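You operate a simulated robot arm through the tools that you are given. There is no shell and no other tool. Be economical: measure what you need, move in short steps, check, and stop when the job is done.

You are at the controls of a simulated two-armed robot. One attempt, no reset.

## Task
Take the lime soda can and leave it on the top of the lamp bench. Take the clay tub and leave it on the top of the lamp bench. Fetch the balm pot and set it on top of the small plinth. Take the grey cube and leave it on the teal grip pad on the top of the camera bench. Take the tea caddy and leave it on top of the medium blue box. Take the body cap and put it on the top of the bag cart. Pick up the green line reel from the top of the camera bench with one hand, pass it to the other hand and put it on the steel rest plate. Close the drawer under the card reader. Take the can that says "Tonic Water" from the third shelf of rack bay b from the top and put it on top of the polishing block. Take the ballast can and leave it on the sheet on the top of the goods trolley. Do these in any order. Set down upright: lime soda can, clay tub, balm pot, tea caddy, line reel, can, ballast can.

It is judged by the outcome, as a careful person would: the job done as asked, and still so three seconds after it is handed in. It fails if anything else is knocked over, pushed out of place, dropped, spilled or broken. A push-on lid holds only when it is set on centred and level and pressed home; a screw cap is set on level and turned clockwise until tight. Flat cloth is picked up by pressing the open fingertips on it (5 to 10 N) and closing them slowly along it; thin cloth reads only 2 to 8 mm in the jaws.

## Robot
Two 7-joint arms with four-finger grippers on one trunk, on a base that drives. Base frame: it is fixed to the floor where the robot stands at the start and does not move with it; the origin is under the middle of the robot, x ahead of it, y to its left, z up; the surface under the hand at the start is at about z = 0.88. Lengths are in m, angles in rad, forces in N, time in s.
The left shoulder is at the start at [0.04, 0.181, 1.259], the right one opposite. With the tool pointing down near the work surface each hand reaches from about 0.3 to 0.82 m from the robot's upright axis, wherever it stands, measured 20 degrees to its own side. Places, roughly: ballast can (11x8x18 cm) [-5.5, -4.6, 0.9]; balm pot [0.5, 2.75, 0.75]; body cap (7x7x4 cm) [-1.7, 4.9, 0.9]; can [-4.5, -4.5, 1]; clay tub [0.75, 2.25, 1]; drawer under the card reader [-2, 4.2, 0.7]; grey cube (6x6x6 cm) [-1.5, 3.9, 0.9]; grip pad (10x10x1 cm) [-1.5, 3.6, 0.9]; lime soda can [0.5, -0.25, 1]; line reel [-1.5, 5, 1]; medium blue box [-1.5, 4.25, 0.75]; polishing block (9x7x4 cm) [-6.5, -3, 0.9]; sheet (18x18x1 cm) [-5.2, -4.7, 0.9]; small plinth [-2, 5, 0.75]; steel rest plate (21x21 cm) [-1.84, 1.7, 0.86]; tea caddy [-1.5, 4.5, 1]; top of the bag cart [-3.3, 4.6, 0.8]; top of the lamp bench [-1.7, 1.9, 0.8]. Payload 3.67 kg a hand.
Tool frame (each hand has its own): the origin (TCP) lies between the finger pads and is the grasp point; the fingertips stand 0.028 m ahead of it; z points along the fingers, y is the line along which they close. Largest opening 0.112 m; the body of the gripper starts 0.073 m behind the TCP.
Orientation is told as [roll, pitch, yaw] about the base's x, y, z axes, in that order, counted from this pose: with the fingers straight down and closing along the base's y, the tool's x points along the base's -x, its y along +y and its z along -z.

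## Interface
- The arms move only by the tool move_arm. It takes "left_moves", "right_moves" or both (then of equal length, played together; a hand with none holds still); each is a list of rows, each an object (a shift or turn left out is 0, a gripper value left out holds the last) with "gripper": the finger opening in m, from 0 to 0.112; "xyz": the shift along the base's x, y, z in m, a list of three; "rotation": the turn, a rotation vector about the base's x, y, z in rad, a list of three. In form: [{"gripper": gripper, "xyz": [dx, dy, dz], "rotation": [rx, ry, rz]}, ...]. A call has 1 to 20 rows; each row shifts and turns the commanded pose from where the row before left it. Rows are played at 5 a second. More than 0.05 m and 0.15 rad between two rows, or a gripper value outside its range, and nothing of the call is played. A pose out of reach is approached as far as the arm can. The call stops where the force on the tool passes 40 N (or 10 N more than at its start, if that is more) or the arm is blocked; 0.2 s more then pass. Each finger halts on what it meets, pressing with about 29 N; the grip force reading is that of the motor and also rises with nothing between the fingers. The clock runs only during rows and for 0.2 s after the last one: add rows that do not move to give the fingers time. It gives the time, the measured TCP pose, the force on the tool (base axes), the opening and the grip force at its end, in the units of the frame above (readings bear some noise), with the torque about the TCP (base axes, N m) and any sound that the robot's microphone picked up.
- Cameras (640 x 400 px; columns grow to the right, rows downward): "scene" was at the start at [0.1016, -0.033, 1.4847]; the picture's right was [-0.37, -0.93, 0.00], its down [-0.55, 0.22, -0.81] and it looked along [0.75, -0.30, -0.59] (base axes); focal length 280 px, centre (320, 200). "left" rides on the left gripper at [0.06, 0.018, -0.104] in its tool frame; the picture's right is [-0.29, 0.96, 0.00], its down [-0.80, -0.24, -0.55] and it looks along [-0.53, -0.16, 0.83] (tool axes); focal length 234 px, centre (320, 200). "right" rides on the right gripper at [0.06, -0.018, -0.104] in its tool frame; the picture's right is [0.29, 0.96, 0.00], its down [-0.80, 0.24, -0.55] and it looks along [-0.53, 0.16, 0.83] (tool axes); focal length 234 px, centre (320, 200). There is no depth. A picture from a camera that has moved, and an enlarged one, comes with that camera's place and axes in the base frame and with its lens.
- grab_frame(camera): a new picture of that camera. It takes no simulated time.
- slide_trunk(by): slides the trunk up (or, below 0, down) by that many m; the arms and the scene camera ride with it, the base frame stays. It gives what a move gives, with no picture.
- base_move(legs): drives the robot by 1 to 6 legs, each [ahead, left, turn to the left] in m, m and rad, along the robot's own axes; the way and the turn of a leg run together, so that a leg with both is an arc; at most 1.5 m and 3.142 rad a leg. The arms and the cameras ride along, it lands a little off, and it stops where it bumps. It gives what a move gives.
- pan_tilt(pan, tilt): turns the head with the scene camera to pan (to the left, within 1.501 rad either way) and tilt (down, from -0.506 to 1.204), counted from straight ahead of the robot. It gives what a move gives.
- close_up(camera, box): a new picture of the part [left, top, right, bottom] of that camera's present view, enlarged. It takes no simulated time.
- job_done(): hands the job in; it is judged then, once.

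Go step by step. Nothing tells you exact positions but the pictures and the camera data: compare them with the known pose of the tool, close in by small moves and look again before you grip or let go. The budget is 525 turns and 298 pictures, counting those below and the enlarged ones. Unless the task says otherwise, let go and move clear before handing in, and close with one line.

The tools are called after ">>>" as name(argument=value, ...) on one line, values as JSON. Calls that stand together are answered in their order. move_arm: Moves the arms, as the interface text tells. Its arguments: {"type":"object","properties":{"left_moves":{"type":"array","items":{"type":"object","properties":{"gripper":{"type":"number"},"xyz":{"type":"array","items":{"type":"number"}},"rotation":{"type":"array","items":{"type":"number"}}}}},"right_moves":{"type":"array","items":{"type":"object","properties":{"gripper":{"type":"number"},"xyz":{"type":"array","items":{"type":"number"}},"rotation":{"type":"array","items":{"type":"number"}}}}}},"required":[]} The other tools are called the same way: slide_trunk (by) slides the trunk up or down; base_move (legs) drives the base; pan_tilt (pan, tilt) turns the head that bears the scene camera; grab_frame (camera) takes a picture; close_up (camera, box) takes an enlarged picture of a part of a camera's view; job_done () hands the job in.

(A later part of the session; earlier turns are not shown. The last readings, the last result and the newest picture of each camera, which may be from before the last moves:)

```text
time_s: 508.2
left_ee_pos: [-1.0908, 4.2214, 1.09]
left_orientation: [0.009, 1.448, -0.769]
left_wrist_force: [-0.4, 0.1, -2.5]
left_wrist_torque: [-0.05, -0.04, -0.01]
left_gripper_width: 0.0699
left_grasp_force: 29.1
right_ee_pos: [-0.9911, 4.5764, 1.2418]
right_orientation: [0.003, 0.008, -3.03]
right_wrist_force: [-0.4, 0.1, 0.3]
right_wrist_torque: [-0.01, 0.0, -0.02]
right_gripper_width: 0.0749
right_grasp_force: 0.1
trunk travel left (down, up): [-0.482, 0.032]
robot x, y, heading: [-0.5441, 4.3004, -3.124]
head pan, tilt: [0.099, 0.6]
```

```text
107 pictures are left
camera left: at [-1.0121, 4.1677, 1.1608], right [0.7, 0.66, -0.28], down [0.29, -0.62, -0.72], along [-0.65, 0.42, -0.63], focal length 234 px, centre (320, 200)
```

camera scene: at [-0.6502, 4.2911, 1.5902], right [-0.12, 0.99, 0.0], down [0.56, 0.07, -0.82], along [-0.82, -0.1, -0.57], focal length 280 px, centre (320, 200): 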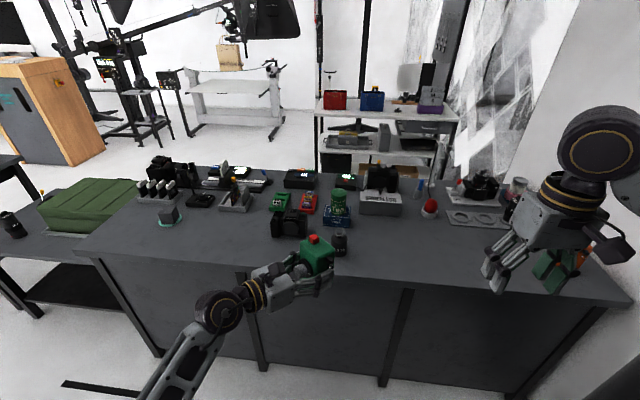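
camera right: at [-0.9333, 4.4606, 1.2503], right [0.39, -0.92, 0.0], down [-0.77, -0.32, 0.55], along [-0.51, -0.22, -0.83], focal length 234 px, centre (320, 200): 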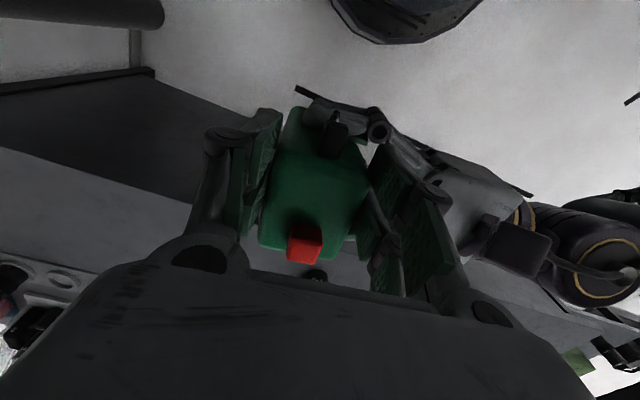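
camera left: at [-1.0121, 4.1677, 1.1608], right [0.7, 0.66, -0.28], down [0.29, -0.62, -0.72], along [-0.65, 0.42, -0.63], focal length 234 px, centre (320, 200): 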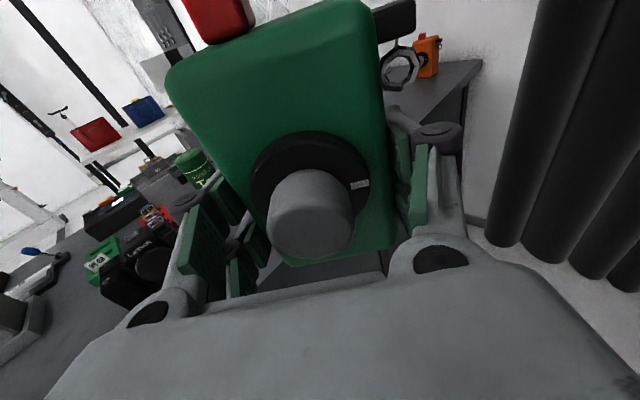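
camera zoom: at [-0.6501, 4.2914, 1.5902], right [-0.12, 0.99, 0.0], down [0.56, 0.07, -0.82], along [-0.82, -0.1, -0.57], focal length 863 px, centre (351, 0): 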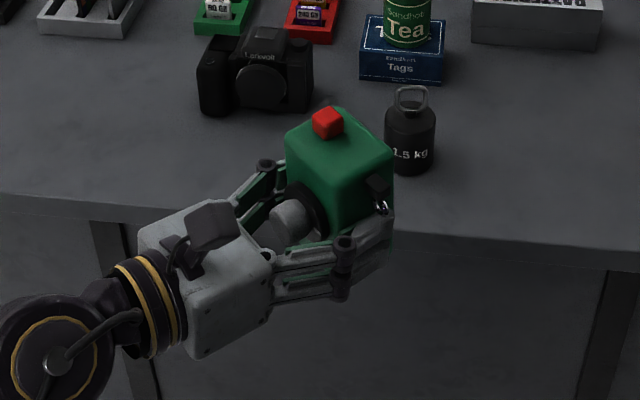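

Grip unchanged, reel upright. I drive around to behind the lamp bench.

>>> base_move(legs=[[-0.1, 0, 0], [0, 1.5, 0], [0, 1.5, 0], [0, 0.9, 0]])

>>> base_move(legs=[[1.4, 0, 0], [0.6, 0, 0], [0, 0, 1.57], [0, 0, 1.57]])

```text
time_s: 528.4
left_ee_pos: [-0.9808, 0.3171, 1.089]
left_orientation: [0.008, 1.449, -0.775]
left_wrist_force: [-0.2, 1.7, -2.3]
left_wrist_torque: [-0.06, 0.02, 0.01]
left_gripper_width: 0.0696
left_grasp_force: 29.3
right_ee_pos: [-0.8764, 0.6723, 1.2423]
right_orientation: [0.004, 0.007, -3.036]
right_wrist_force: [0.7, 0.3, -0.1]
right_wrist_torque: [0.0, 0.04, -0.01]
right_gripper_width: 0.075
right_grasp_force: 0.1
trunk travel left (down, up): [-0.482, 0.032]
robot x, y, heading: [-0.4281, 0.3963, -3.126]
head pan, tilt: [0.099, 0.6]
```

```text
time_s: 547.2
left_ee_pos: [-1.8917, 0.4602, 1.0899]
left_orientation: [0.011, 1.448, 2.417]
left_wrist_force: [-0.6, -0.7, -1.7]
left_wrist_torque: [0.03, 0.02, 0.0]
left_gripper_width: 0.0697
left_grasp_force: 29.2
right_ee_pos: [-1.9779, 0.1009, 1.2423]
right_orientation: [0.003, 0.008, 0.153]
right_wrist_force: [0.5, 0.3, 0.2]
right_wrist_torque: [-0.01, 0.01, 0.02]
right_gripper_width: 0.0751
right_grasp_force: 0.1
trunk travel left (down, up): [-0.482, 0.032]
robot x, y, heading: [-2.4365, 0.3564, 0.065]
head pan, tilt: [0.099, 0.6]
```

>>> base_move(legs=[[-0.19, 0, -0.065], [0, 1.23, 0]])

>>> pan_tilt(pan=0.1, tilt=0.7)

>>> grab_frame(camera="scene")

```text
time_s: 554.8
left_ee_pos: [-2.0851, 1.65, 1.0912]
left_orientation: [0.01, 1.448, 2.367]
left_wrist_force: [-0.9, -0.8, -2.7]
left_wrist_torque: [-0.01, -0.01, -0.01]
left_gripper_width: 0.0697
left_grasp_force: 29.2
right_ee_pos: [-2.1882, 1.2965, 1.2409]
right_orientation: [0.005, 0.008, 0.108]
right_wrist_force: [0.4, 0.5, -0.2]
right_wrist_torque: [-0.02, -0.01, -0.02]
right_gripper_width: 0.0755
right_grasp_force: 0.1
trunk travel left (down, up): [-0.482, 0.032]
robot x, y, heading: [-2.6374, 1.573, 0.02]
head pan, tilt: [0.099, 0.6]
```

```text
time_s: 555.5
left_ee_pos: [-2.0856, 1.6502, 1.0906]
left_orientation: [0.012, 1.448, 2.37]
left_wrist_force: [-0.1, -0.1, -2.0]
left_wrist_torque: [-0.02, 0.01, 0.01]
left_gripper_width: 0.07
left_grasp_force: 29.3
right_ee_pos: [-2.1877, 1.296, 1.2426]
right_orientation: [0.003, 0.007, 0.109]
right_wrist_force: [-0.2, 0.2, 0.3]
right_wrist_torque: [0.02, 0.0, -0.02]
right_gripper_width: 0.0749
right_grasp_force: 0.1
trunk travel left (down, up): [-0.482, 0.032]
robot x, y, heading: [-2.6363, 1.5715, 0.013]
head pan, tilt: [0.099, 0.7]
```

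```text
106 pictures are left
camera scene: at [-2.5309, 1.5818, 1.5816], right [0.12, -0.99, 0.0], down [-0.64, -0.07, -0.76], along [0.76, 0.09, -0.64], focal length 280 px, centre (320, 200)
```

scene: 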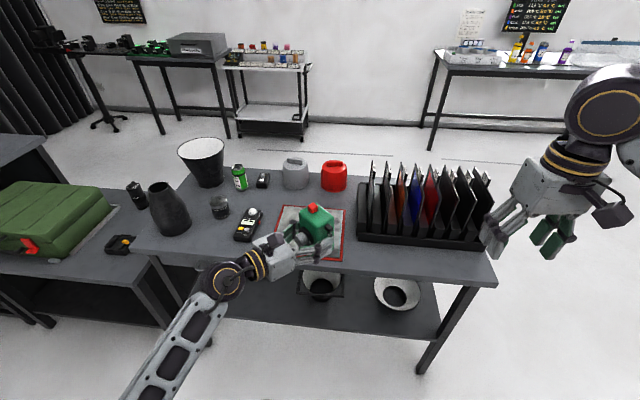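

I pull the right hand up and back, drive forward, then lower with the trunk so the reel keeps its attitude.

>>> move_arm(right_moves=[{"xyz": [-0.03, -0.02, 0.03]}, {"xyz": [-0.03, -0.02, 0.03]}, {"xyz": [-0.03, 0, 0.03]}, {}])

>>> base_move(legs=[[0.18, 0, 0]])

>>> slide_trunk(by=-0.12)

>>> grab_frame(camera="scene")

```text
time_s: 556.5
left_ee_pos: [-2.0858, 1.6507, 1.0897]
left_orientation: [0.011, 1.449, 2.369]
left_wrist_force: [-0.7, 0.3, -1.7]
left_wrist_torque: [-0.03, 0.01, 0.0]
left_gripper_width: 0.0697
left_grasp_force: 28.9
right_ee_pos: [-2.2793, 1.2546, 1.3323]
right_orientation: [0.004, 0.007, 0.107]
right_wrist_force: [0.3, -0.8, -1.2]
right_wrist_torque: [0.03, 0.0, -0.01]
right_gripper_width: 0.0752
right_grasp_force: 0.0
trunk travel left (down, up): [-0.482, 0.032]
robot x, y, heading: [-2.6339, 1.572, 0.017]
head pan, tilt: [0.099, 0.7]
```

```text
time_s: 558.0
left_ee_pos: [-1.9103, 1.6522, 1.0908]
left_orientation: [0.0, 1.45, 2.358]
left_wrist_force: [-0.1, 0.0, -1.3]
left_wrist_torque: [0.02, 0.04, 0.01]
left_gripper_width: 0.07
left_grasp_force: 28.3
right_ee_pos: [-2.1024, 1.2556, 1.3315]
right_orientation: [0.003, 0.006, 0.105]
right_wrist_force: [-0.1, 0.5, 0.4]
right_wrist_torque: [0.02, -0.04, -0.02]
right_gripper_width: 0.075
right_grasp_force: 0.0
trunk travel left (down, up): [-0.482, 0.032]
robot x, y, heading: [-2.4624, 1.5753, 0.017]
head pan, tilt: [0.099, 0.7]
```

```text
time_s: 559.5
left_ee_pos: [-1.9067, 1.652, 0.969]
left_orientation: [0.008, 1.449, 2.367]
left_wrist_force: [0.2, -0.4, -1.7]
left_wrist_torque: [0.01, 0.0, 0.02]
left_gripper_width: 0.0697
left_grasp_force: 28.9
right_ee_pos: [-2.1008, 1.2564, 1.2107]
right_orientation: [0.003, 0.007, 0.105]
right_wrist_force: [0.1, 0.0, 0.7]
right_wrist_torque: [-0.01, 0.04, 0.0]
right_gripper_width: 0.075
right_grasp_force: 0.1
trunk travel left (down, up): [-0.362, 0.152]
robot x, y, heading: [-2.4554, 1.5744, 0.018]
head pan, tilt: [0.099, 0.7]
```

```text
105 pictures are left
camera scene: at [-2.353, 1.5841, 1.4604], right [0.11, -0.99, 0.0], down [-0.64, -0.07, -0.77], along [0.76, 0.09, -0.64], focal length 280 px, centre (320, 200)
```

scene: 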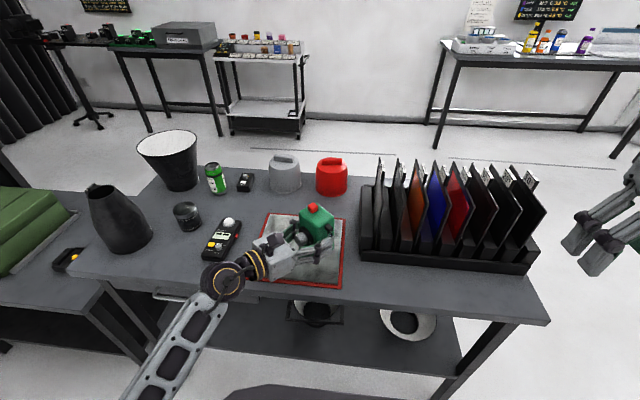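

>>> move_arm(left_moves=[{"xyz": [0.017, 0.005, -0.01]}, {"xyz": [0.016, 0.005, -0.02]}, {"xyz": [0, 0, -0.02]}, {}])

>>> close_up(camera="scene", box=[220, 180, 370, 310])

```text
time_s: 560.5
left_ee_pos: [-1.8738, 1.6625, 0.9194]
left_orientation: [0.012, 1.449, 2.371]
left_wrist_force: [0.1, -0.7, -1.9]
left_wrist_torque: [0.0, 0.01, 0.01]
left_gripper_width: 0.0699
left_grasp_force: 28.6
right_ee_pos: [-2.0998, 1.2552, 1.2112]
right_orientation: [0.003, 0.007, 0.105]
right_wrist_force: [0.7, 0.0, 0.4]
right_wrist_torque: [0.03, 0.0, 0.0]
right_gripper_width: 0.0752
right_grasp_force: 0.1
trunk travel left (down, up): [-0.362, 0.152]
robot x, y, heading: [-2.4543, 1.5784, 0.017]
head pan, tilt: [0.099, 0.7]
```

```text
3.08 times, centred on (295, 245) of scene
camera zoom: at [-2.3524, 1.584, 1.4604], right [0.11, -0.99, 0.0], down [-0.64, -0.07, -0.76], along [0.76, 0.09, -0.64], focal length 863 px, centre (397, 62)
```

zoom: 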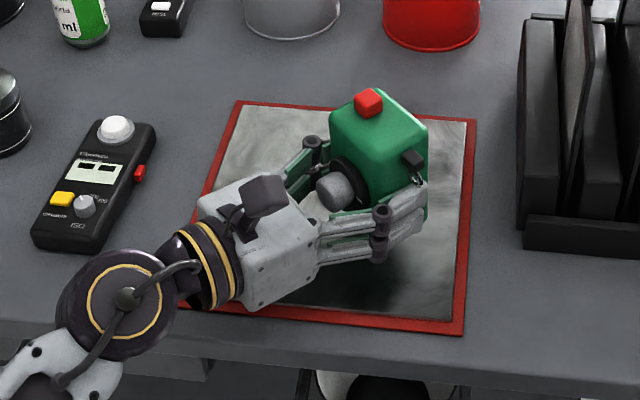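

>>> move_arm(left_moves=[{"xyz": [0, 0, -0.004]}, {"xyz": [0, 0, -0.004]}, {"xyz": [0, 0, -0.004]}, {}])

```text
time_s: 561.5
left_ee_pos: [-1.8738, 1.6631, 0.9063]
left_orientation: [0.012, 1.451, 2.371]
left_wrist_force: [0.0, -0.4, -1.7]
left_wrist_torque: [-0.02, 0.04, -0.03]
left_gripper_width: 0.0696
left_grasp_force: 28.4
right_ee_pos: [-2.1, 1.2557, 1.2098]
right_orientation: [0.003, 0.008, 0.106]
right_wrist_force: [0.4, 0.4, 0.1]
right_wrist_torque: [0.05, 0.02, 0.0]
right_gripper_width: 0.0749
right_grasp_force: 0.1
trunk travel left (down, up): [-0.362, 0.152]
robot x, y, heading: [-2.4568, 1.5741, 0.013]
head pan, tilt: [0.099, 0.7]
```

>>> move_arm(left_moves=[{"xyz": [0, 0, -0.003]}, {"xyz": [0, 0, -0.003]}, {}])

>>> close_up(camera="scene", box=[220, 180, 370, 310])

```text
time_s: 562.3
left_ee_pos: [-1.8733, 1.6617, 0.9032]
left_orientation: [-0.003, 1.453, 2.355]
left_wrist_force: [0.2, 1.3, 13.6]
left_wrist_torque: [-0.01, 0.37, -0.03]
left_gripper_width: 0.0699
left_grasp_force: 29.2
right_ee_pos: [-2.1007, 1.2565, 1.211]
right_orientation: [0.005, 0.007, 0.106]
right_wrist_force: [-0.4, 0.4, 0.0]
right_wrist_torque: [-0.01, -0.02, -0.01]
right_gripper_width: 0.0752
right_grasp_force: 0.0
trunk travel left (down, up): [-0.362, 0.152]
robot x, y, heading: [-2.4558, 1.5717, 0.02]
head pan, tilt: [0.099, 0.7]
```

```text
3.08 times, centred on (295, 245) of scene
camera zoom: at [-2.354, 1.584, 1.4606], right [0.11, -0.99, 0.0], down [-0.64, -0.07, -0.77], along [0.76, 0.09, -0.64], focal length 863 px, centre (397, 62)
```

zoom: 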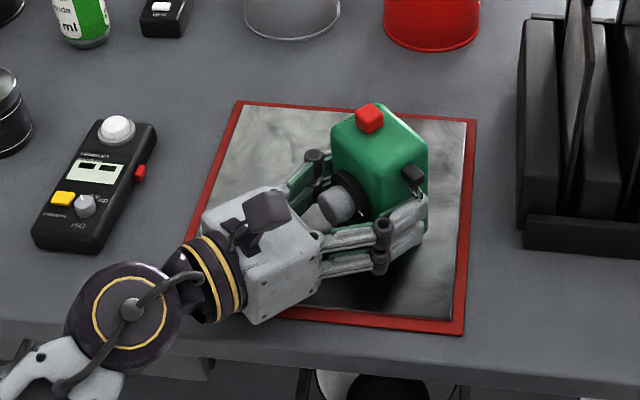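

Contact. I open the left hand and back it straight out along its pointing direction.

>>> move_arm(left_moves=[{"gripper": 0.078}, {"gripper": 0.09}, {"gripper": 0.105}, {}, {"xyz": [-0.014, 0.014, 0.003]}, {"xyz": [-0.021, 0.02, 0.004]}, {"xyz": [-0.028, 0.026, 0.005]}, {"xyz": [-0.03, 0.03, 0.006]}, {"xyz": [-0.03, 0.03, 0.01]}, {"xyz": [-0.03, 0.0, 0.03]}, {"xyz": [0, 0, 0.045]}, {"xyz": [0, 0, 0.045]}, {}])

>>> grab_frame(camera="scene")

```text
time_s: 565.1
left_ee_pos: [-2.0287, 1.7805, 1.0496]
left_orientation: [0.012, 1.449, 2.368]
left_wrist_force: [-0.4, -0.1, -0.4]
left_wrist_torque: [-0.01, 0.04, 0.01]
left_gripper_width: 0.1049
left_grasp_force: 0.1
right_ee_pos: [-2.1009, 1.2556, 1.2111]
right_orientation: [0.004, 0.005, 0.105]
right_wrist_force: [0.1, -0.3, 0.1]
right_wrist_torque: [-0.03, 0.02, -0.02]
right_gripper_width: 0.075
right_grasp_force: 0.2
trunk travel left (down, up): [-0.362, 0.152]
robot x, y, heading: [-2.4574, 1.5742, 0.017]
head pan, tilt: [0.099, 0.7]
```

```text
102 pictures are left
camera scene: at [-2.353, 1.584, 1.4604], right [0.11, -0.99, 0.0], down [-0.64, -0.07, -0.76], along [0.76, 0.09, -0.64], focal length 280 px, centre (320, 200)
```

scene: 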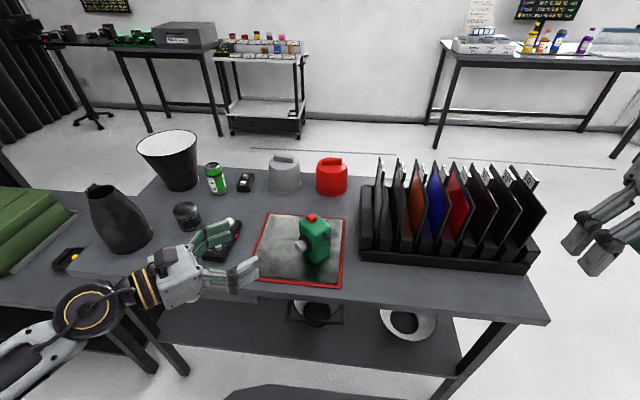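

The reel stands on the plate. I back off and return the left hand to its downward pose.

>>> base_move(legs=[[-0.25, 0, 0]])

>>> move_arm(left_moves=[{"xyz": [0, 0, 0.03], "rotation": [0, 0, -0.145]}, {"xyz": [0, 0, 0.03], "rotation": [0, 0, -0.145]}, {"rotation": [0, 0, -0.145]}, {"rotation": [0, 0, -0.145]}, {"rotation": [0, 0, -0.145]}, {"rotation": [0.145, 0, 0]}, {"rotation": [0.145, 0, 0]}, {"rotation": [0.145, 0, 0]}, {"rotation": [0.145, 0, 0]}, {"rotation": [0.145, 0, 0]}, {"rotation": [0.145, 0, 0]}, {"rotation": [0.145, 0, 0]}, {"rotation": [0.145, 0, 0]}, {"rotation": [0.145, 0, 0]}, {"rotation": [0.14, 0, 0]}, {}])

```text
time_s: 566.9
left_ee_pos: [-2.272, 1.777, 1.0479]
left_orientation: [0.011, 1.449, 2.37]
left_wrist_force: [0.1, 1.1, -0.9]
left_wrist_torque: [0.0, 0.01, 0.01]
left_gripper_width: 0.1049
left_grasp_force: 0.0
right_ee_pos: [-2.3432, 1.2528, 1.2112]
right_orientation: [0.004, 0.008, 0.108]
right_wrist_force: [0.1, 0.2, -0.1]
right_wrist_torque: [0.01, -0.02, 0.01]
right_gripper_width: 0.0749
right_grasp_force: 0.0
trunk travel left (down, up): [-0.362, 0.152]
robot x, y, heading: [-2.6997, 1.5721, 0.018]
head pan, tilt: [0.099, 0.7]
```

```text
time_s: 570.3
left_ee_pos: [-2.271, 1.7787, 1.1091]
left_orientation: [-0.062, 0.004, 1.58]
left_wrist_force: [0.1, 1.0, -0.1]
left_wrist_torque: [0.0, 0.01, 0.0]
left_gripper_width: 0.1048
left_grasp_force: 0.0
right_ee_pos: [-2.343, 1.2538, 1.2108]
right_orientation: [0.001, 0.007, 0.108]
right_wrist_force: [-0.1, -1.0, 0.1]
right_wrist_torque: [-0.01, 0.0, 0.0]
right_gripper_width: 0.0751
right_grasp_force: 0.0
trunk travel left (down, up): [-0.362, 0.152]
robot x, y, heading: [-2.7006, 1.5718, 0.016]
head pan, tilt: [0.099, 0.7]
```

>>> move_arm(left_moves=[{"rotation": [0.004, 0.062, -0.13]}, {"rotation": [0, 0, -0.145]}, {"rotation": [0, 0, -0.145]}, {"rotation": [0, 0, -0.145]}, {"rotation": [0, 0, -0.145]}, {"rotation": [0, 0, -0.145]}, {"rotation": [0, 0, -0.145]}, {"rotation": [0, 0, -0.145]}, {"rotation": [0, 0, -0.145]}, {"rotation": [0, 0, -0.145]}, {"rotation": [0, 0, -0.14]}, {}])

>>> base_move(legs=[[0, 0, -1.58]])

>>> pan_tilt(pan=0.0, tilt=0.2)

>>> grab_frame(camera="scene")

```text
time_s: 572.9
left_ee_pos: [-2.2716, 1.7779, 1.108]
left_orientation: [0.0, 0.005, 0.004]
left_wrist_force: [-0.7, 1.1, -0.5]
left_wrist_torque: [-0.01, -0.03, 0.02]
left_gripper_width: 0.1051
left_grasp_force: 0.0
right_ee_pos: [-2.344, 1.2519, 1.2106]
right_orientation: [0.002, 0.008, 0.108]
right_wrist_force: [0.2, 0.0, 0.4]
right_wrist_torque: [0.02, 0.0, -0.01]
right_gripper_width: 0.0747
right_grasp_force: 0.1
trunk travel left (down, up): [-0.362, 0.152]
robot x, y, heading: [-2.7002, 1.5685, 0.017]
head pan, tilt: [0.099, 0.7]
```

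```text
time_s: 577.5
left_ee_pos: [-2.4887, 1.1431, 1.1086]
left_orientation: [-0.001, 0.002, -1.556]
left_wrist_force: [0.8, 0.1, 1.3]
left_wrist_torque: [0.0, 0.0, 0.0]
left_gripper_width: 0.1052
left_grasp_force: 0.1
right_ee_pos: [-3.0139, 1.2106, 1.2103]
right_orientation: [0.003, 0.007, -1.454]
right_wrist_force: [-0.1, -0.1, -0.2]
right_wrist_torque: [-0.03, 0.02, -0.01]
right_gripper_width: 0.0749
right_grasp_force: 0.0
trunk travel left (down, up): [-0.362, 0.152]
robot x, y, heading: [-2.7013, 1.5694, -1.547]
head pan, tilt: [0.099, 0.7]
```

```text
time_s: 578.4
left_ee_pos: [-2.4894, 1.1428, 1.1078]
left_orientation: [0.001, 0.003, -1.557]
left_wrist_force: [0.6, 0.3, -0.7]
left_wrist_torque: [-0.03, 0.0, -0.03]
left_gripper_width: 0.1053
left_grasp_force: 0.1
right_ee_pos: [-3.0151, 1.2092, 1.211]
right_orientation: [0.003, 0.007, -1.454]
right_wrist_force: [0.1, 0.9, 0.0]
right_wrist_torque: [0.0, 0.04, -0.03]
right_gripper_width: 0.0749
right_grasp_force: 0.1
trunk travel left (down, up): [-0.362, 0.152]
robot x, y, heading: [-2.7026, 1.5678, -1.547]
head pan, tilt: [0.0, 0.201]
```

```text
101 pictures are left
camera scene: at [-2.6977, 1.4567, 1.5057], right [-1.0, -0.03, 0.0], down [-0.01, 0.2, -0.98], along [0.03, -0.98, -0.2], focal length 280 px, centre (320, 200)
```

scene: 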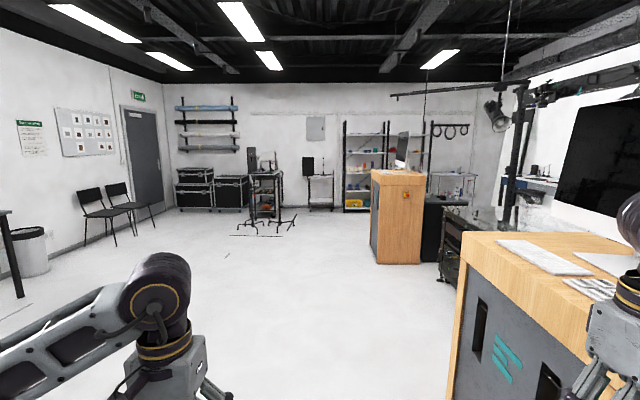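

A wooden cabinet is close on the right; I sidestep left and drive down the open floor toward the racks.

>>> base_move(legs=[[0, 0.35, -0.02], [1.5, 0, 0], [1.5, 0, 0], [1.4, 0, 0]])

>>> pan_tilt(pan=-0.7, tilt=0.2)

>>> grab_frame(camera="scene")

```text
time_s: 602.0
left_ee_pos: [-2.3452, -3.2546, 1.1068]
left_orientation: [0.0, 0.004, -1.649]
left_wrist_force: [-0.2, -0.1, -0.4]
left_wrist_torque: [0.02, 0.0, 0.03]
left_gripper_width: 0.1053
left_grasp_force: 0.0
right_ee_pos: [-2.8626, -3.1398, 1.211]
right_orientation: [0.004, 0.007, -1.542]
right_wrist_force: [-0.6, -0.6, -0.2]
right_wrist_torque: [-0.02, 0.0, -0.04]
right_gripper_width: 0.075
right_grasp_force: 0.0
trunk travel left (down, up): [-0.362, 0.152]
robot x, y, heading: [-2.516, -2.8111, -1.637]
head pan, tilt: [0.0, 0.201]
```

```text
time_s: 603.1
left_ee_pos: [-2.346, -3.254, 1.1081]
left_orientation: [0.0, 0.004, -1.649]
left_wrist_force: [-0.2, 0.0, -0.1]
left_wrist_torque: [0.01, 0.04, -0.03]
left_gripper_width: 0.1052
left_grasp_force: 0.1
right_ee_pos: [-2.864, -3.1416, 1.2118]
right_orientation: [0.004, 0.009, -1.546]
right_wrist_force: [-0.5, 0.3, 0.4]
right_wrist_torque: [-0.02, 0.0, -0.01]
right_gripper_width: 0.0749
right_grasp_force: 0.1
trunk travel left (down, up): [-0.362, 0.152]
robot x, y, heading: [-2.5183, -2.8056, -1.635]
head pan, tilt: [-0.7, 0.201]
```

```text
100 pictures are left
camera scene: at [-2.5841, -2.8978, 1.5058], right [-0.72, 0.69, 0.0], down [0.14, 0.14, -0.98], along [-0.68, -0.71, -0.2], focal length 280 px, centre (320, 200)
```

scene: 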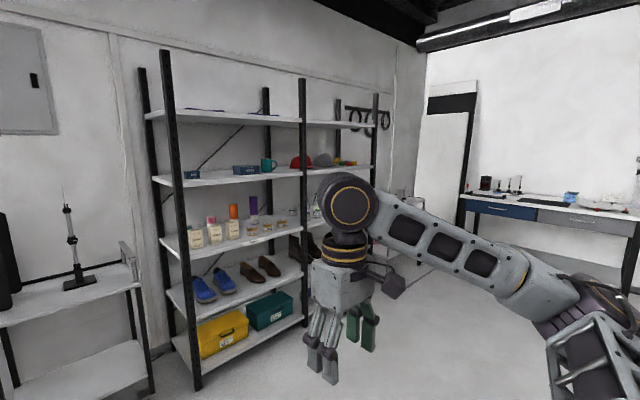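

The rack's bays run along y≈-4.57; bay b spans x≈-4.0 to -4.95. I move over in front of bay b.

>>> base_move(legs=[[0.45, 0, 0.065], [0, -1.0, 0], [0, -0.95, 0]])

>>> pan_tilt(pan=0.0, tilt=0.25)

>>> grab_frame(camera="scene")

```text
time_s: 615.6
left_ee_pos: [-4.3079, -3.6774, 1.1083]
left_orientation: [0.001, 0.004, -1.599]
left_wrist_force: [0.1, -0.2, -0.2]
left_wrist_torque: [0.03, -0.01, 0.0]
left_gripper_width: 0.1051
left_grasp_force: 0.0
right_ee_pos: [-4.8299, -3.5875, 1.2095]
right_orientation: [0.004, 0.006, -1.495]
right_wrist_force: [0.5, -1.4, 0.0]
right_wrist_torque: [-0.01, -0.03, -0.02]
right_gripper_width: 0.0749
right_grasp_force: 0.1
trunk travel left (down, up): [-0.362, 0.152]
robot x, y, heading: [-4.502, -3.2388, -1.588]
head pan, tilt: [-0.7, 0.201]
```

```text
time_s: 616.6
left_ee_pos: [-4.3089, -3.6764, 1.1086]
left_orientation: [0.001, 0.004, -1.597]
left_wrist_force: [-0.1, 0.2, 0.2]
left_wrist_torque: [0.02, 0.0, 0.03]
left_gripper_width: 0.1052
left_grasp_force: 0.1
right_ee_pos: [-4.8299, -3.5885, 1.2106]
right_orientation: [0.004, 0.007, -1.496]
right_wrist_force: [0.1, 0.2, 0.9]
right_wrist_torque: [0.0, -0.01, -0.02]
right_gripper_width: 0.0749
right_grasp_force: 0.1
trunk travel left (down, up): [-0.362, 0.152]
robot x, y, heading: [-4.5005, -3.2381, -1.589]
head pan, tilt: [0.0, 0.25]
```

```text
99 pictures are left
camera scene: at [-4.5028, -3.355, 1.5012], right [-1.0, 0.02, 0.0], down [0.0, 0.25, -0.97], along [-0.02, -0.97, -0.25], focal length 280 px, centre (320, 200)
```

scene: 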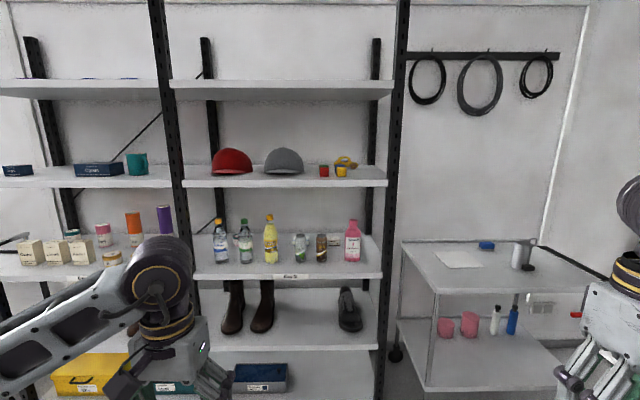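

>>> close_up(camera="scene", box=[190, 200, 390, 290])

>>> close_up(camera="scene", box=[390, 220, 630, 390])

```text
3.20 times, centred on (290, 245) of scene
camera zoom: at [-4.5028, -3.355, 1.5012], right [-1.0, 0.02, 0.0], down [0.0, 0.25, -0.97], along [-0.02, -0.97, -0.25], focal length 897 px, centre (416, 56)
```

zoom: 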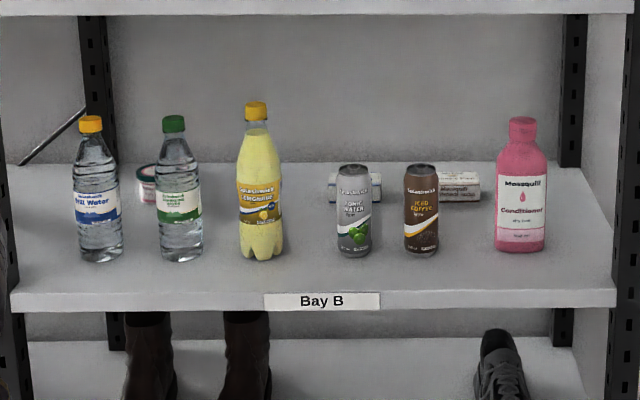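

```text
2.35 times, centred on (510, 305) of scene
camera zoom: at [-4.5028, -3.355, 1.5012], right [-1.0, 0.02, 0.0], down [0.0, 0.25, -0.97], along [-0.02, -0.97, -0.25], focal length 660 px, centre (-127, -47)
```

zoom: 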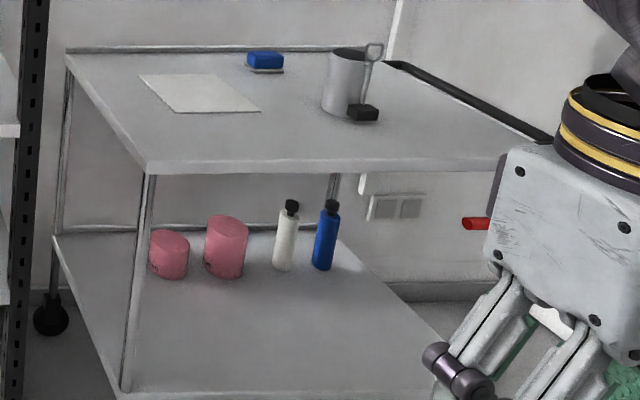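

"Tonic Water" is the grey can at about (-4.436, -4.61) on bay b's third shelf. The trolley with the sheet and the silver ballast can is on the right. I pitch the left hand forward 45° and approach.

>>> move_arm(left_moves=[{"xyz": [0, 0.03, 0], "rotation": [-0.14, 0, 0]}, {"xyz": [0, 0.03, 0], "rotation": [-0.14, 0, 0]}, {"rotation": [-0.14, 0, 0]}, {"rotation": [-0.14, 0, 0]}, {"rotation": [-0.14, 0, 0]}, {"rotation": [-0.14, 0, 0], "gripper": 0.08}, {}])

>>> base_move(legs=[[0, -0.15, 0.018], [0.5, 0, 0]])

>>> pan_tilt(pan=0.25, tilt=0.5)

>>> grab_frame(camera="scene")

>>> grab_frame(camera="left")

```text
time_s: 618.2
left_ee_pos: [-4.3399, -3.7273, 1.1359]
left_orientation: [0.031, -0.833, -1.614]
left_wrist_force: [0.7, -0.5, 0.5]
left_wrist_torque: [-0.03, 0.01, -0.01]
left_gripper_width: 0.0803
left_grasp_force: 0.1
left hand out of reach, approached as far as the arm can: row 2, 3, 4, 5, 6
right_ee_pos: [-4.8317, -3.5881, 1.2114]
right_orientation: [0.004, 0.006, -1.495]
right_wrist_force: [-0.5, -0.2, 0.3]
right_wrist_torque: [-0.03, -0.01, -0.02]
right_gripper_width: 0.0752
right_grasp_force: 0.1
trunk travel left (down, up): [-0.362, 0.152]
robot x, y, heading: [-4.5007, -3.2375, -1.588]
head pan, tilt: [0.0, 0.25]
```

```text
time_s: 622.2
left_ee_pos: [-4.4926, -4.2232, 1.1371]
left_orientation: [0.032, -0.832, -1.61]
left_wrist_force: [0.0, 0.0, 0.3]
left_wrist_torque: [-0.03, 0.01, -0.03]
left_gripper_width: 0.0799
left_grasp_force: 0.0
right_ee_pos: [-4.9825, -4.0835, 1.2119]
right_orientation: [0.004, 0.009, -1.492]
right_wrist_force: [-0.3, -0.1, 0.2]
right_wrist_torque: [0.01, 0.0, 0.0]
right_gripper_width: 0.0753
right_grasp_force: 0.1
trunk travel left (down, up): [-0.362, 0.152]
robot x, y, heading: [-4.6568, -3.7378, -1.581]
head pan, tilt: [0.0, 0.25]
```

```text
time_s: 623.0
left_ee_pos: [-4.4928, -4.2222, 1.1357]
left_orientation: [0.031, -0.834, -1.61]
left_wrist_force: [0.1, 0.5, 0.6]
left_wrist_torque: [0.03, 0.02, -0.01]
left_gripper_width: 0.0799
left_grasp_force: 0.0
right_ee_pos: [-4.9833, -4.0842, 1.2103]
right_orientation: [0.004, 0.007, -1.492]
right_wrist_force: [0.5, -0.8, -1.1]
right_wrist_torque: [-0.01, 0.0, 0.0]
right_gripper_width: 0.0748
right_grasp_force: 0.0
trunk travel left (down, up): [-0.362, 0.152]
robot x, y, heading: [-4.6568, -3.7374, -1.59]
head pan, tilt: [0.25, 0.499]
```

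```text
96 pictures are left
camera scene: at [-4.6342, -3.8458, 1.4782], right [-0.97, -0.23, 0.0], down [-0.11, 0.47, -0.88], along [0.21, -0.85, -0.48], focal length 280 px, centre (320, 200)
```

scene: 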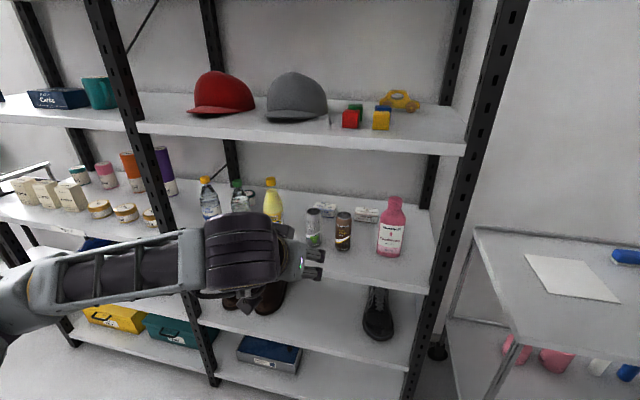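

```text
95 pictures are left
camera left: at [-4.4755, -4.1059, 1.1609], right [0.95, -0.21, 0.23], down [-0.26, -0.12, 0.96], along [-0.17, -0.97, -0.17], focal length 234 px, centre (320, 200)
```

left: 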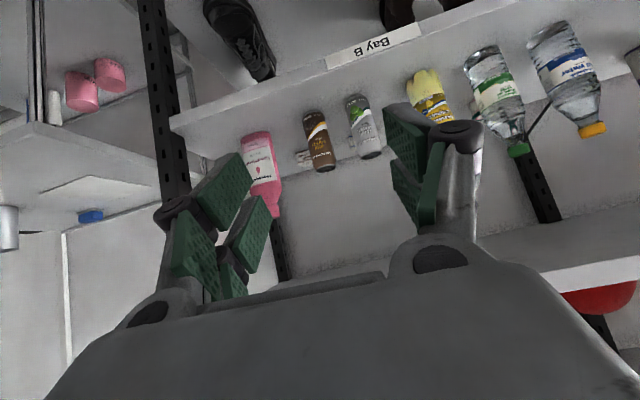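

Tonic can centre at (-4.437, -4.551, ~0.965). I lower and move toward it.

>>> move_arm(left_moves=[{"xyz": [0.014, -0.02, -0.04]}, {"xyz": [0.014, -0.02, -0.04]}, {"xyz": [0.014, -0.02, -0.04]}, {"xyz": [0.014, -0.02, -0.04]}, {"xyz": [0, -0.04, -0.01]}, {"xyz": [0, -0.04, 0]}, {"xyz": [0, -0.03, 0]}, {}])

>>> grab_frame(camera="left")

>>> close_up(camera="scene", box=[250, 180, 400, 290])

```text
time_s: 624.8
left_ee_pos: [-4.4377, -4.4123, 0.965]
left_orientation: [0.032, -0.832, -1.608]
left_wrist_force: [-0.6, 0.2, -0.1]
left_wrist_torque: [-0.03, 0.0, -0.01]
left_gripper_width: 0.0799
left_grasp_force: 0.1
right_ee_pos: [-4.9835, -4.0843, 1.2094]
right_orientation: [0.003, 0.008, -1.493]
right_wrist_force: [-0.2, 0.3, 0.5]
right_wrist_torque: [-0.04, -0.01, 0.02]
right_gripper_width: 0.0752
right_grasp_force: 0.0
trunk travel left (down, up): [-0.362, 0.152]
robot x, y, heading: [-4.6547, -3.7371, -1.581]
head pan, tilt: [0.25, 0.499]
```

```text
94 pictures are left
camera left: at [-4.4204, -4.2948, 0.9898], right [0.95, -0.21, 0.23], down [-0.26, -0.12, 0.96], along [-0.17, -0.97, -0.17], focal length 234 px, centre (320, 200)
```

left: 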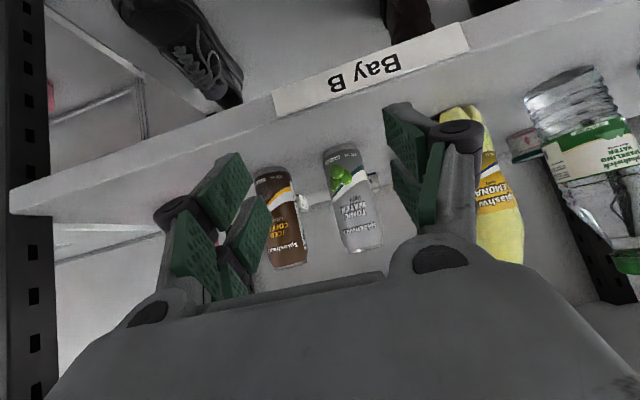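

```text
3.64 times, centred on (325, 235) of scene
camera zoom: at [-4.6342, -3.8451, 1.4782], right [-0.97, -0.24, 0.0], down [-0.11, 0.47, -0.88], along [0.21, -0.85, -0.48], focal length 1020 px, centre (302, 73)
```

zoom: 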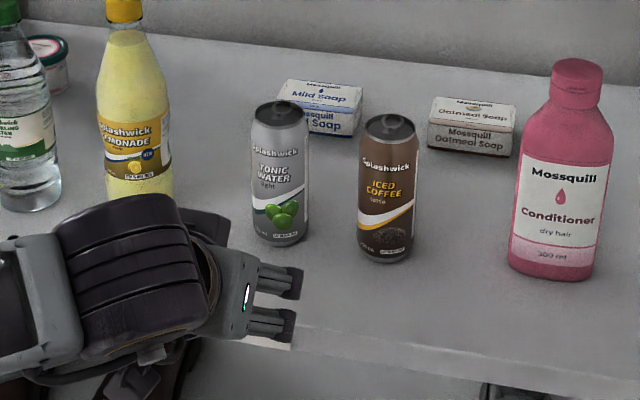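

The fingers will pass between the cans. I advance the last 13 cm.

>>> move_arm(left_moves=[{"xyz": [0.003, -0.035, 0]}, {"xyz": [0, -0.035, 0]}, {"xyz": [0, -0.03, 0]}, {}])

>>> grab_frame(camera="left")

>>> close_up(camera="scene", box=[250, 180, 400, 290])

```text
time_s: 625.8
left_ee_pos: [-4.4354, -4.5128, 0.9648]
left_orientation: [0.031, -0.832, -1.609]
left_wrist_force: [0.5, -0.5, -0.4]
left_wrist_torque: [-0.01, -0.03, -0.02]
left_gripper_width: 0.0799
left_grasp_force: 0.1
right_ee_pos: [-4.9831, -4.084, 1.2112]
right_orientation: [0.005, 0.006, -1.492]
right_wrist_force: [0.2, 0.3, -0.4]
right_wrist_torque: [-0.03, 0.0, 0.0]
right_gripper_width: 0.0749
right_grasp_force: 0.1
trunk travel left (down, up): [-0.362, 0.152]
robot x, y, heading: [-4.6544, -3.7373, -1.584]
head pan, tilt: [0.25, 0.499]
```

```text
92 pictures are left
camera left: at [-4.4179, -4.3958, 0.9901], right [0.95, -0.21, 0.23], down [-0.26, -0.12, 0.96], along [-0.17, -0.97, -0.17], focal length 234 px, centre (320, 200)
```

left: 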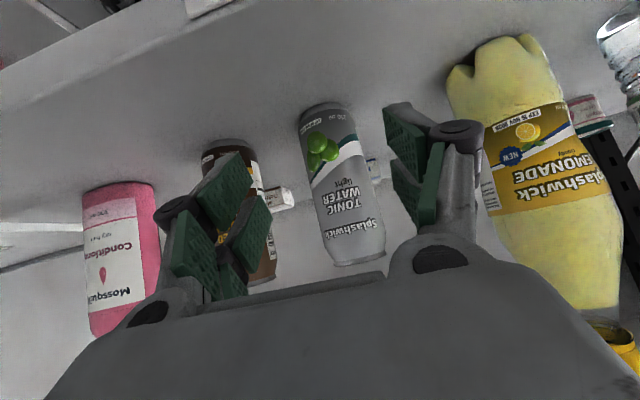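

```text
3.64 times, centred on (325, 235) of scene
camera zoom: at [-4.6339, -3.8452, 1.4781], right [-0.97, -0.24, 0.0], down [-0.11, 0.47, -0.88], along [0.21, -0.85, -0.48], focal length 1020 px, centre (302, 73)
```

zoom: 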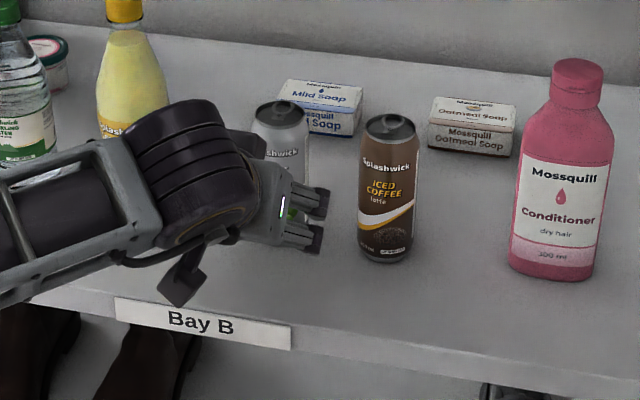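

>>> move_arm(left_moves=[{"xyz": [0.003, -0.02, 0], "gripper": 0.072}, {"xyz": [0, -0.02, 0]}, {"xyz": [0, -0.02, 0]}, {"xyz": [0, -0.006, 0]}, {}])

>>> grab_frame(camera="left")

```text
time_s: 627.0
left_ee_pos: [-4.4315, -4.5779, 0.9662]
left_orientation: [0.031, -0.831, -1.61]
left_wrist_force: [0.5, -0.5, -0.1]
left_wrist_torque: [0.0, 0.0, -0.01]
left_gripper_width: 0.0717
left_grasp_force: 0.1
right_ee_pos: [-4.9832, -4.0839, 1.2108]
right_orientation: [0.006, 0.006, -1.492]
right_wrist_force: [0.0, 1.0, 0.2]
right_wrist_torque: [0.0, 0.0, -0.01]
right_gripper_width: 0.075
right_grasp_force: 0.0
trunk travel left (down, up): [-0.362, 0.152]
robot x, y, heading: [-4.6547, -3.7374, -1.586]
head pan, tilt: [0.25, 0.499]
```

```text
90 pictures are left
camera left: at [-4.4142, -4.462, 0.9912], right [0.95, -0.21, 0.23], down [-0.26, -0.12, 0.96], along [-0.17, -0.97, -0.17], focal length 234 px, centre (320, 200)
```

left: 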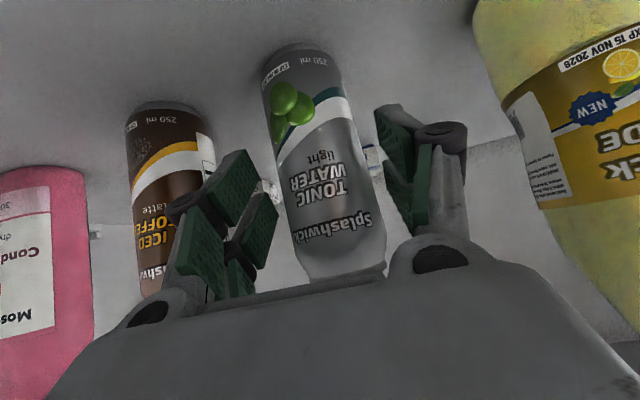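

The can is about 3 cm farther; I advance, then close.

>>> move_arm(left_moves=[{"xyz": [0, -0.015, 0]}, {"xyz": [0.001, -0.015, 0]}, {}, {"gripper": 0.062}, {"gripper": 0.052}, {"gripper": 0.04}, {}, {}])

>>> grab_frame(camera="left")

```text
time_s: 628.8
left_ee_pos: [-4.4303, -4.611, 0.9675]
left_orientation: [0.03, -0.835, -1.609]
left_wrist_force: [-0.8, -0.6, 1.5]
left_wrist_torque: [0.02, 0.2, 0.01]
left_gripper_width: 0.0514
left_grasp_force: 28.9
right_ee_pos: [-4.9834, -4.0847, 1.2119]
right_orientation: [0.004, 0.007, -1.493]
right_wrist_force: [0.2, -0.1, 0.4]
right_wrist_torque: [0.0, 0.02, 0.02]
right_gripper_width: 0.0747
right_grasp_force: 0.1
trunk travel left (down, up): [-0.362, 0.152]
robot x, y, heading: [-4.6539, -3.7331, -1.587]
head pan, tilt: [0.25, 0.499]
```

```text
89 pictures are left
camera left: at [-4.4131, -4.4924, 0.9922], right [0.95, -0.21, 0.23], down [-0.26, -0.12, 0.96], along [-0.17, -0.97, -0.17], focal length 234 px, centre (320, 200)
```

left: 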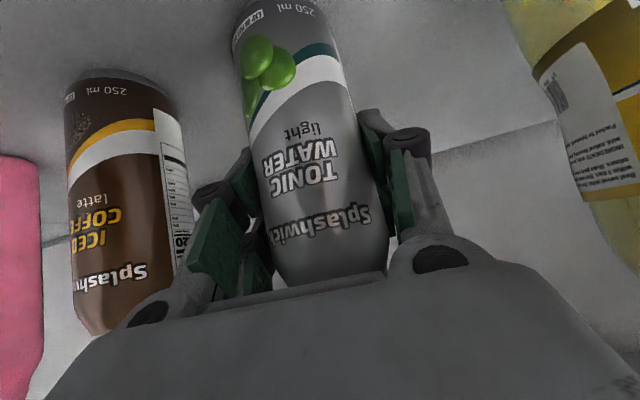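

Gripped (51 mm). I lift 3 cm and draw the can straight out.

>>> move_arm(left_moves=[{"xyz": [0, 0, 0.01]}, {"xyz": [0, 0, 0.015]}, {"xyz": [0, 0, 0.01]}, {"xyz": [0.003, 0.03, 0]}, {"xyz": [0.003, 0.04, 0]}, {"xyz": [0, 0.04, 0]}, {"xyz": [0, 0.04, 0]}, {"xyz": [0, 0.04, 0]}, {"xyz": [0, 0.04, 0.01]}, {"xyz": [0, 0.04, 0.02]}, {"xyz": [0, 0.03, 0.03]}, {}])

>>> grab_frame(camera="scene")

```text
time_s: 631.4
left_ee_pos: [-4.4228, -4.311, 1.0598]
left_orientation: [0.032, -0.83, -1.61]
left_wrist_force: [0.1, 0.0, -2.0]
left_wrist_torque: [-0.01, 0.03, 0.0]
left_gripper_width: 0.0512
left_grasp_force: 29.2
right_ee_pos: [-4.9836, -4.0841, 1.2105]
right_orientation: [0.003, 0.008, -1.492]
right_wrist_force: [-0.6, -1.0, -0.1]
right_wrist_torque: [0.0, -0.04, 0.02]
right_gripper_width: 0.0751
right_grasp_force: 0.1
trunk travel left (down, up): [-0.362, 0.152]
robot x, y, heading: [-4.6558, -3.7389, -1.582]
head pan, tilt: [0.25, 0.499]
```

```text
88 pictures are left
camera scene: at [-4.634, -3.8468, 1.478], right [-0.97, -0.24, 0.0], down [-0.11, 0.47, -0.88], along [0.21, -0.85, -0.48], focal length 280 px, centre (320, 200)
```

scene: 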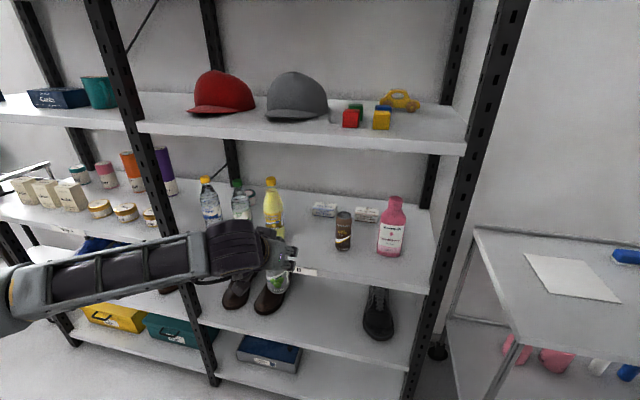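

Can out. Before carrying it off, I use the free right hand for the ballast can on the neighbouring trolley. I tuck the left hand back and slide right.

>>> move_arm(left_moves=[{"xyz": [0, 0.04, 0.02]}, {"xyz": [0, 0.04, 0.02]}, {"xyz": [0, 0.03, 0.03]}, {"xyz": [0, 0.0, 0.03]}, {}])

>>> base_move(legs=[[0.05, -0.62, 0.01]])

>>> pan_tilt(pan=-0.2, tilt=0.65)

>>> grab_frame(camera="scene")

```text
time_s: 632.6
left_ee_pos: [-4.43, -4.2352, 1.1659]
left_orientation: [0.031, -0.833, -1.611]
left_wrist_force: [-0.4, 0.4, -1.9]
left_wrist_torque: [-0.04, 0.0, -0.03]
left_gripper_width: 0.0515
left_grasp_force: 29.3
left hand out of reach, approached as far as the arm can: row 2, 3
right_ee_pos: [-4.9817, -4.0838, 1.2102]
right_orientation: [0.004, 0.006, -1.492]
right_wrist_force: [-0.4, 0.4, -0.5]
right_wrist_torque: [0.0, -0.02, -0.01]
right_gripper_width: 0.0749
right_grasp_force: 0.1
trunk travel left (down, up): [-0.362, 0.152]
robot x, y, heading: [-4.6574, -3.7342, -1.581]
head pan, tilt: [0.25, 0.499]
```

```text
time_s: 636.1
left_ee_pos: [-5.0351, -4.2786, 1.1664]
left_orientation: [0.032, -0.831, -1.594]
left_wrist_force: [0.2, 0.1, -3.4]
left_wrist_torque: [-0.01, 0.04, 0.02]
left_gripper_width: 0.0513
left_grasp_force: 29.4
right_ee_pos: [-5.5888, -4.1353, 1.2101]
right_orientation: [0.005, 0.007, -1.478]
right_wrist_force: [0.1, -0.3, 0.2]
right_wrist_torque: [0.02, 0.0, -0.01]
right_gripper_width: 0.075
right_grasp_force: 0.1
trunk travel left (down, up): [-0.362, 0.152]
robot x, y, heading: [-5.2646, -3.7822, -1.568]
head pan, tilt: [0.25, 0.499]
```

```text
time_s: 637.0
left_ee_pos: [-5.0352, -4.2788, 1.1657]
left_orientation: [0.031, -0.833, -1.595]
left_wrist_force: [-0.7, -0.5, -2.5]
left_wrist_torque: [-0.07, 0.0, 0.01]
left_gripper_width: 0.0513
left_grasp_force: 28.8
right_ee_pos: [-5.5904, -4.135, 1.2112]
right_orientation: [0.004, 0.007, -1.479]
right_wrist_force: [-0.4, 0.2, -0.9]
right_wrist_torque: [0.02, 0.04, 0.02]
right_gripper_width: 0.075
right_grasp_force: 0.1
trunk travel left (down, up): [-0.362, 0.152]
robot x, y, heading: [-5.2637, -3.7848, -1.571]
head pan, tilt: [-0.201, 0.649]
```

```text
87 pictures are left
camera scene: at [-5.2835, -3.8884, 1.4648], right [-0.98, 0.2, 0.0], down [0.12, 0.59, -0.8], along [-0.16, -0.78, -0.6], focal length 280 px, centre (320, 200)
```

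scene: 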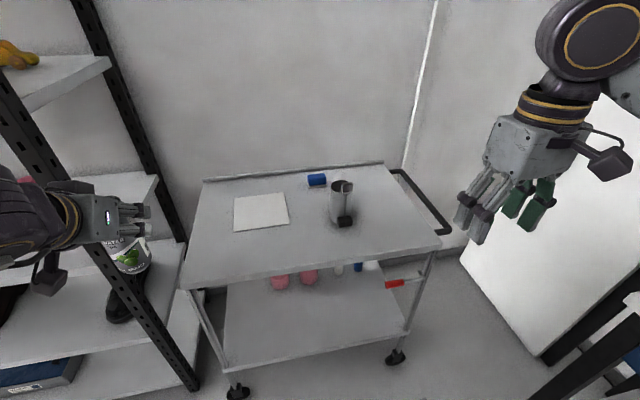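

>>> close_up(camera="scene", box=[200, 160, 400, 280])

>>> grab_frame(camera="right")

```text
3.20 times, centred on (300, 220) of scene
camera zoom: at [-5.2835, -3.8884, 1.4648], right [-0.98, 0.2, 0.0], down [0.12, 0.59, -0.8], along [-0.16, -0.78, -0.6], focal length 897 px, centre (384, 136)
```

zoom: 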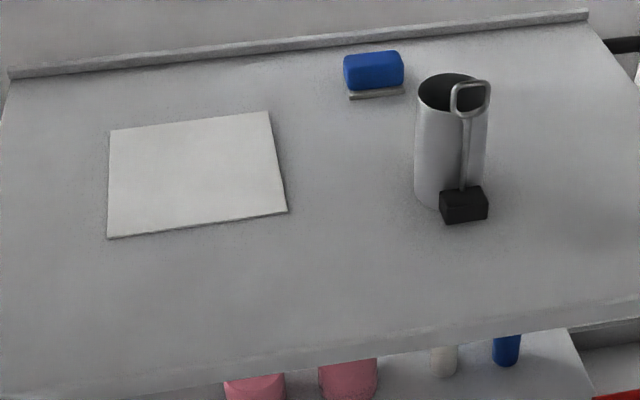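

```text
85 pictures are left
camera right: at [-5.6142, -4.0778, 1.3152], right [0.93, 0.38, 0.0], down [0.31, -0.78, 0.55], along [0.21, -0.51, -0.84], focal length 234 px, centre (320, 200)
```

right: 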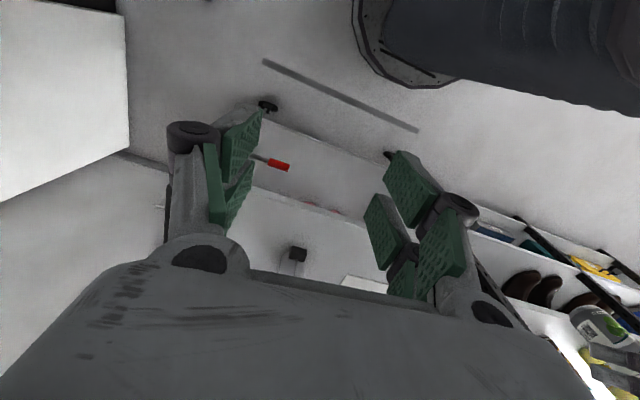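

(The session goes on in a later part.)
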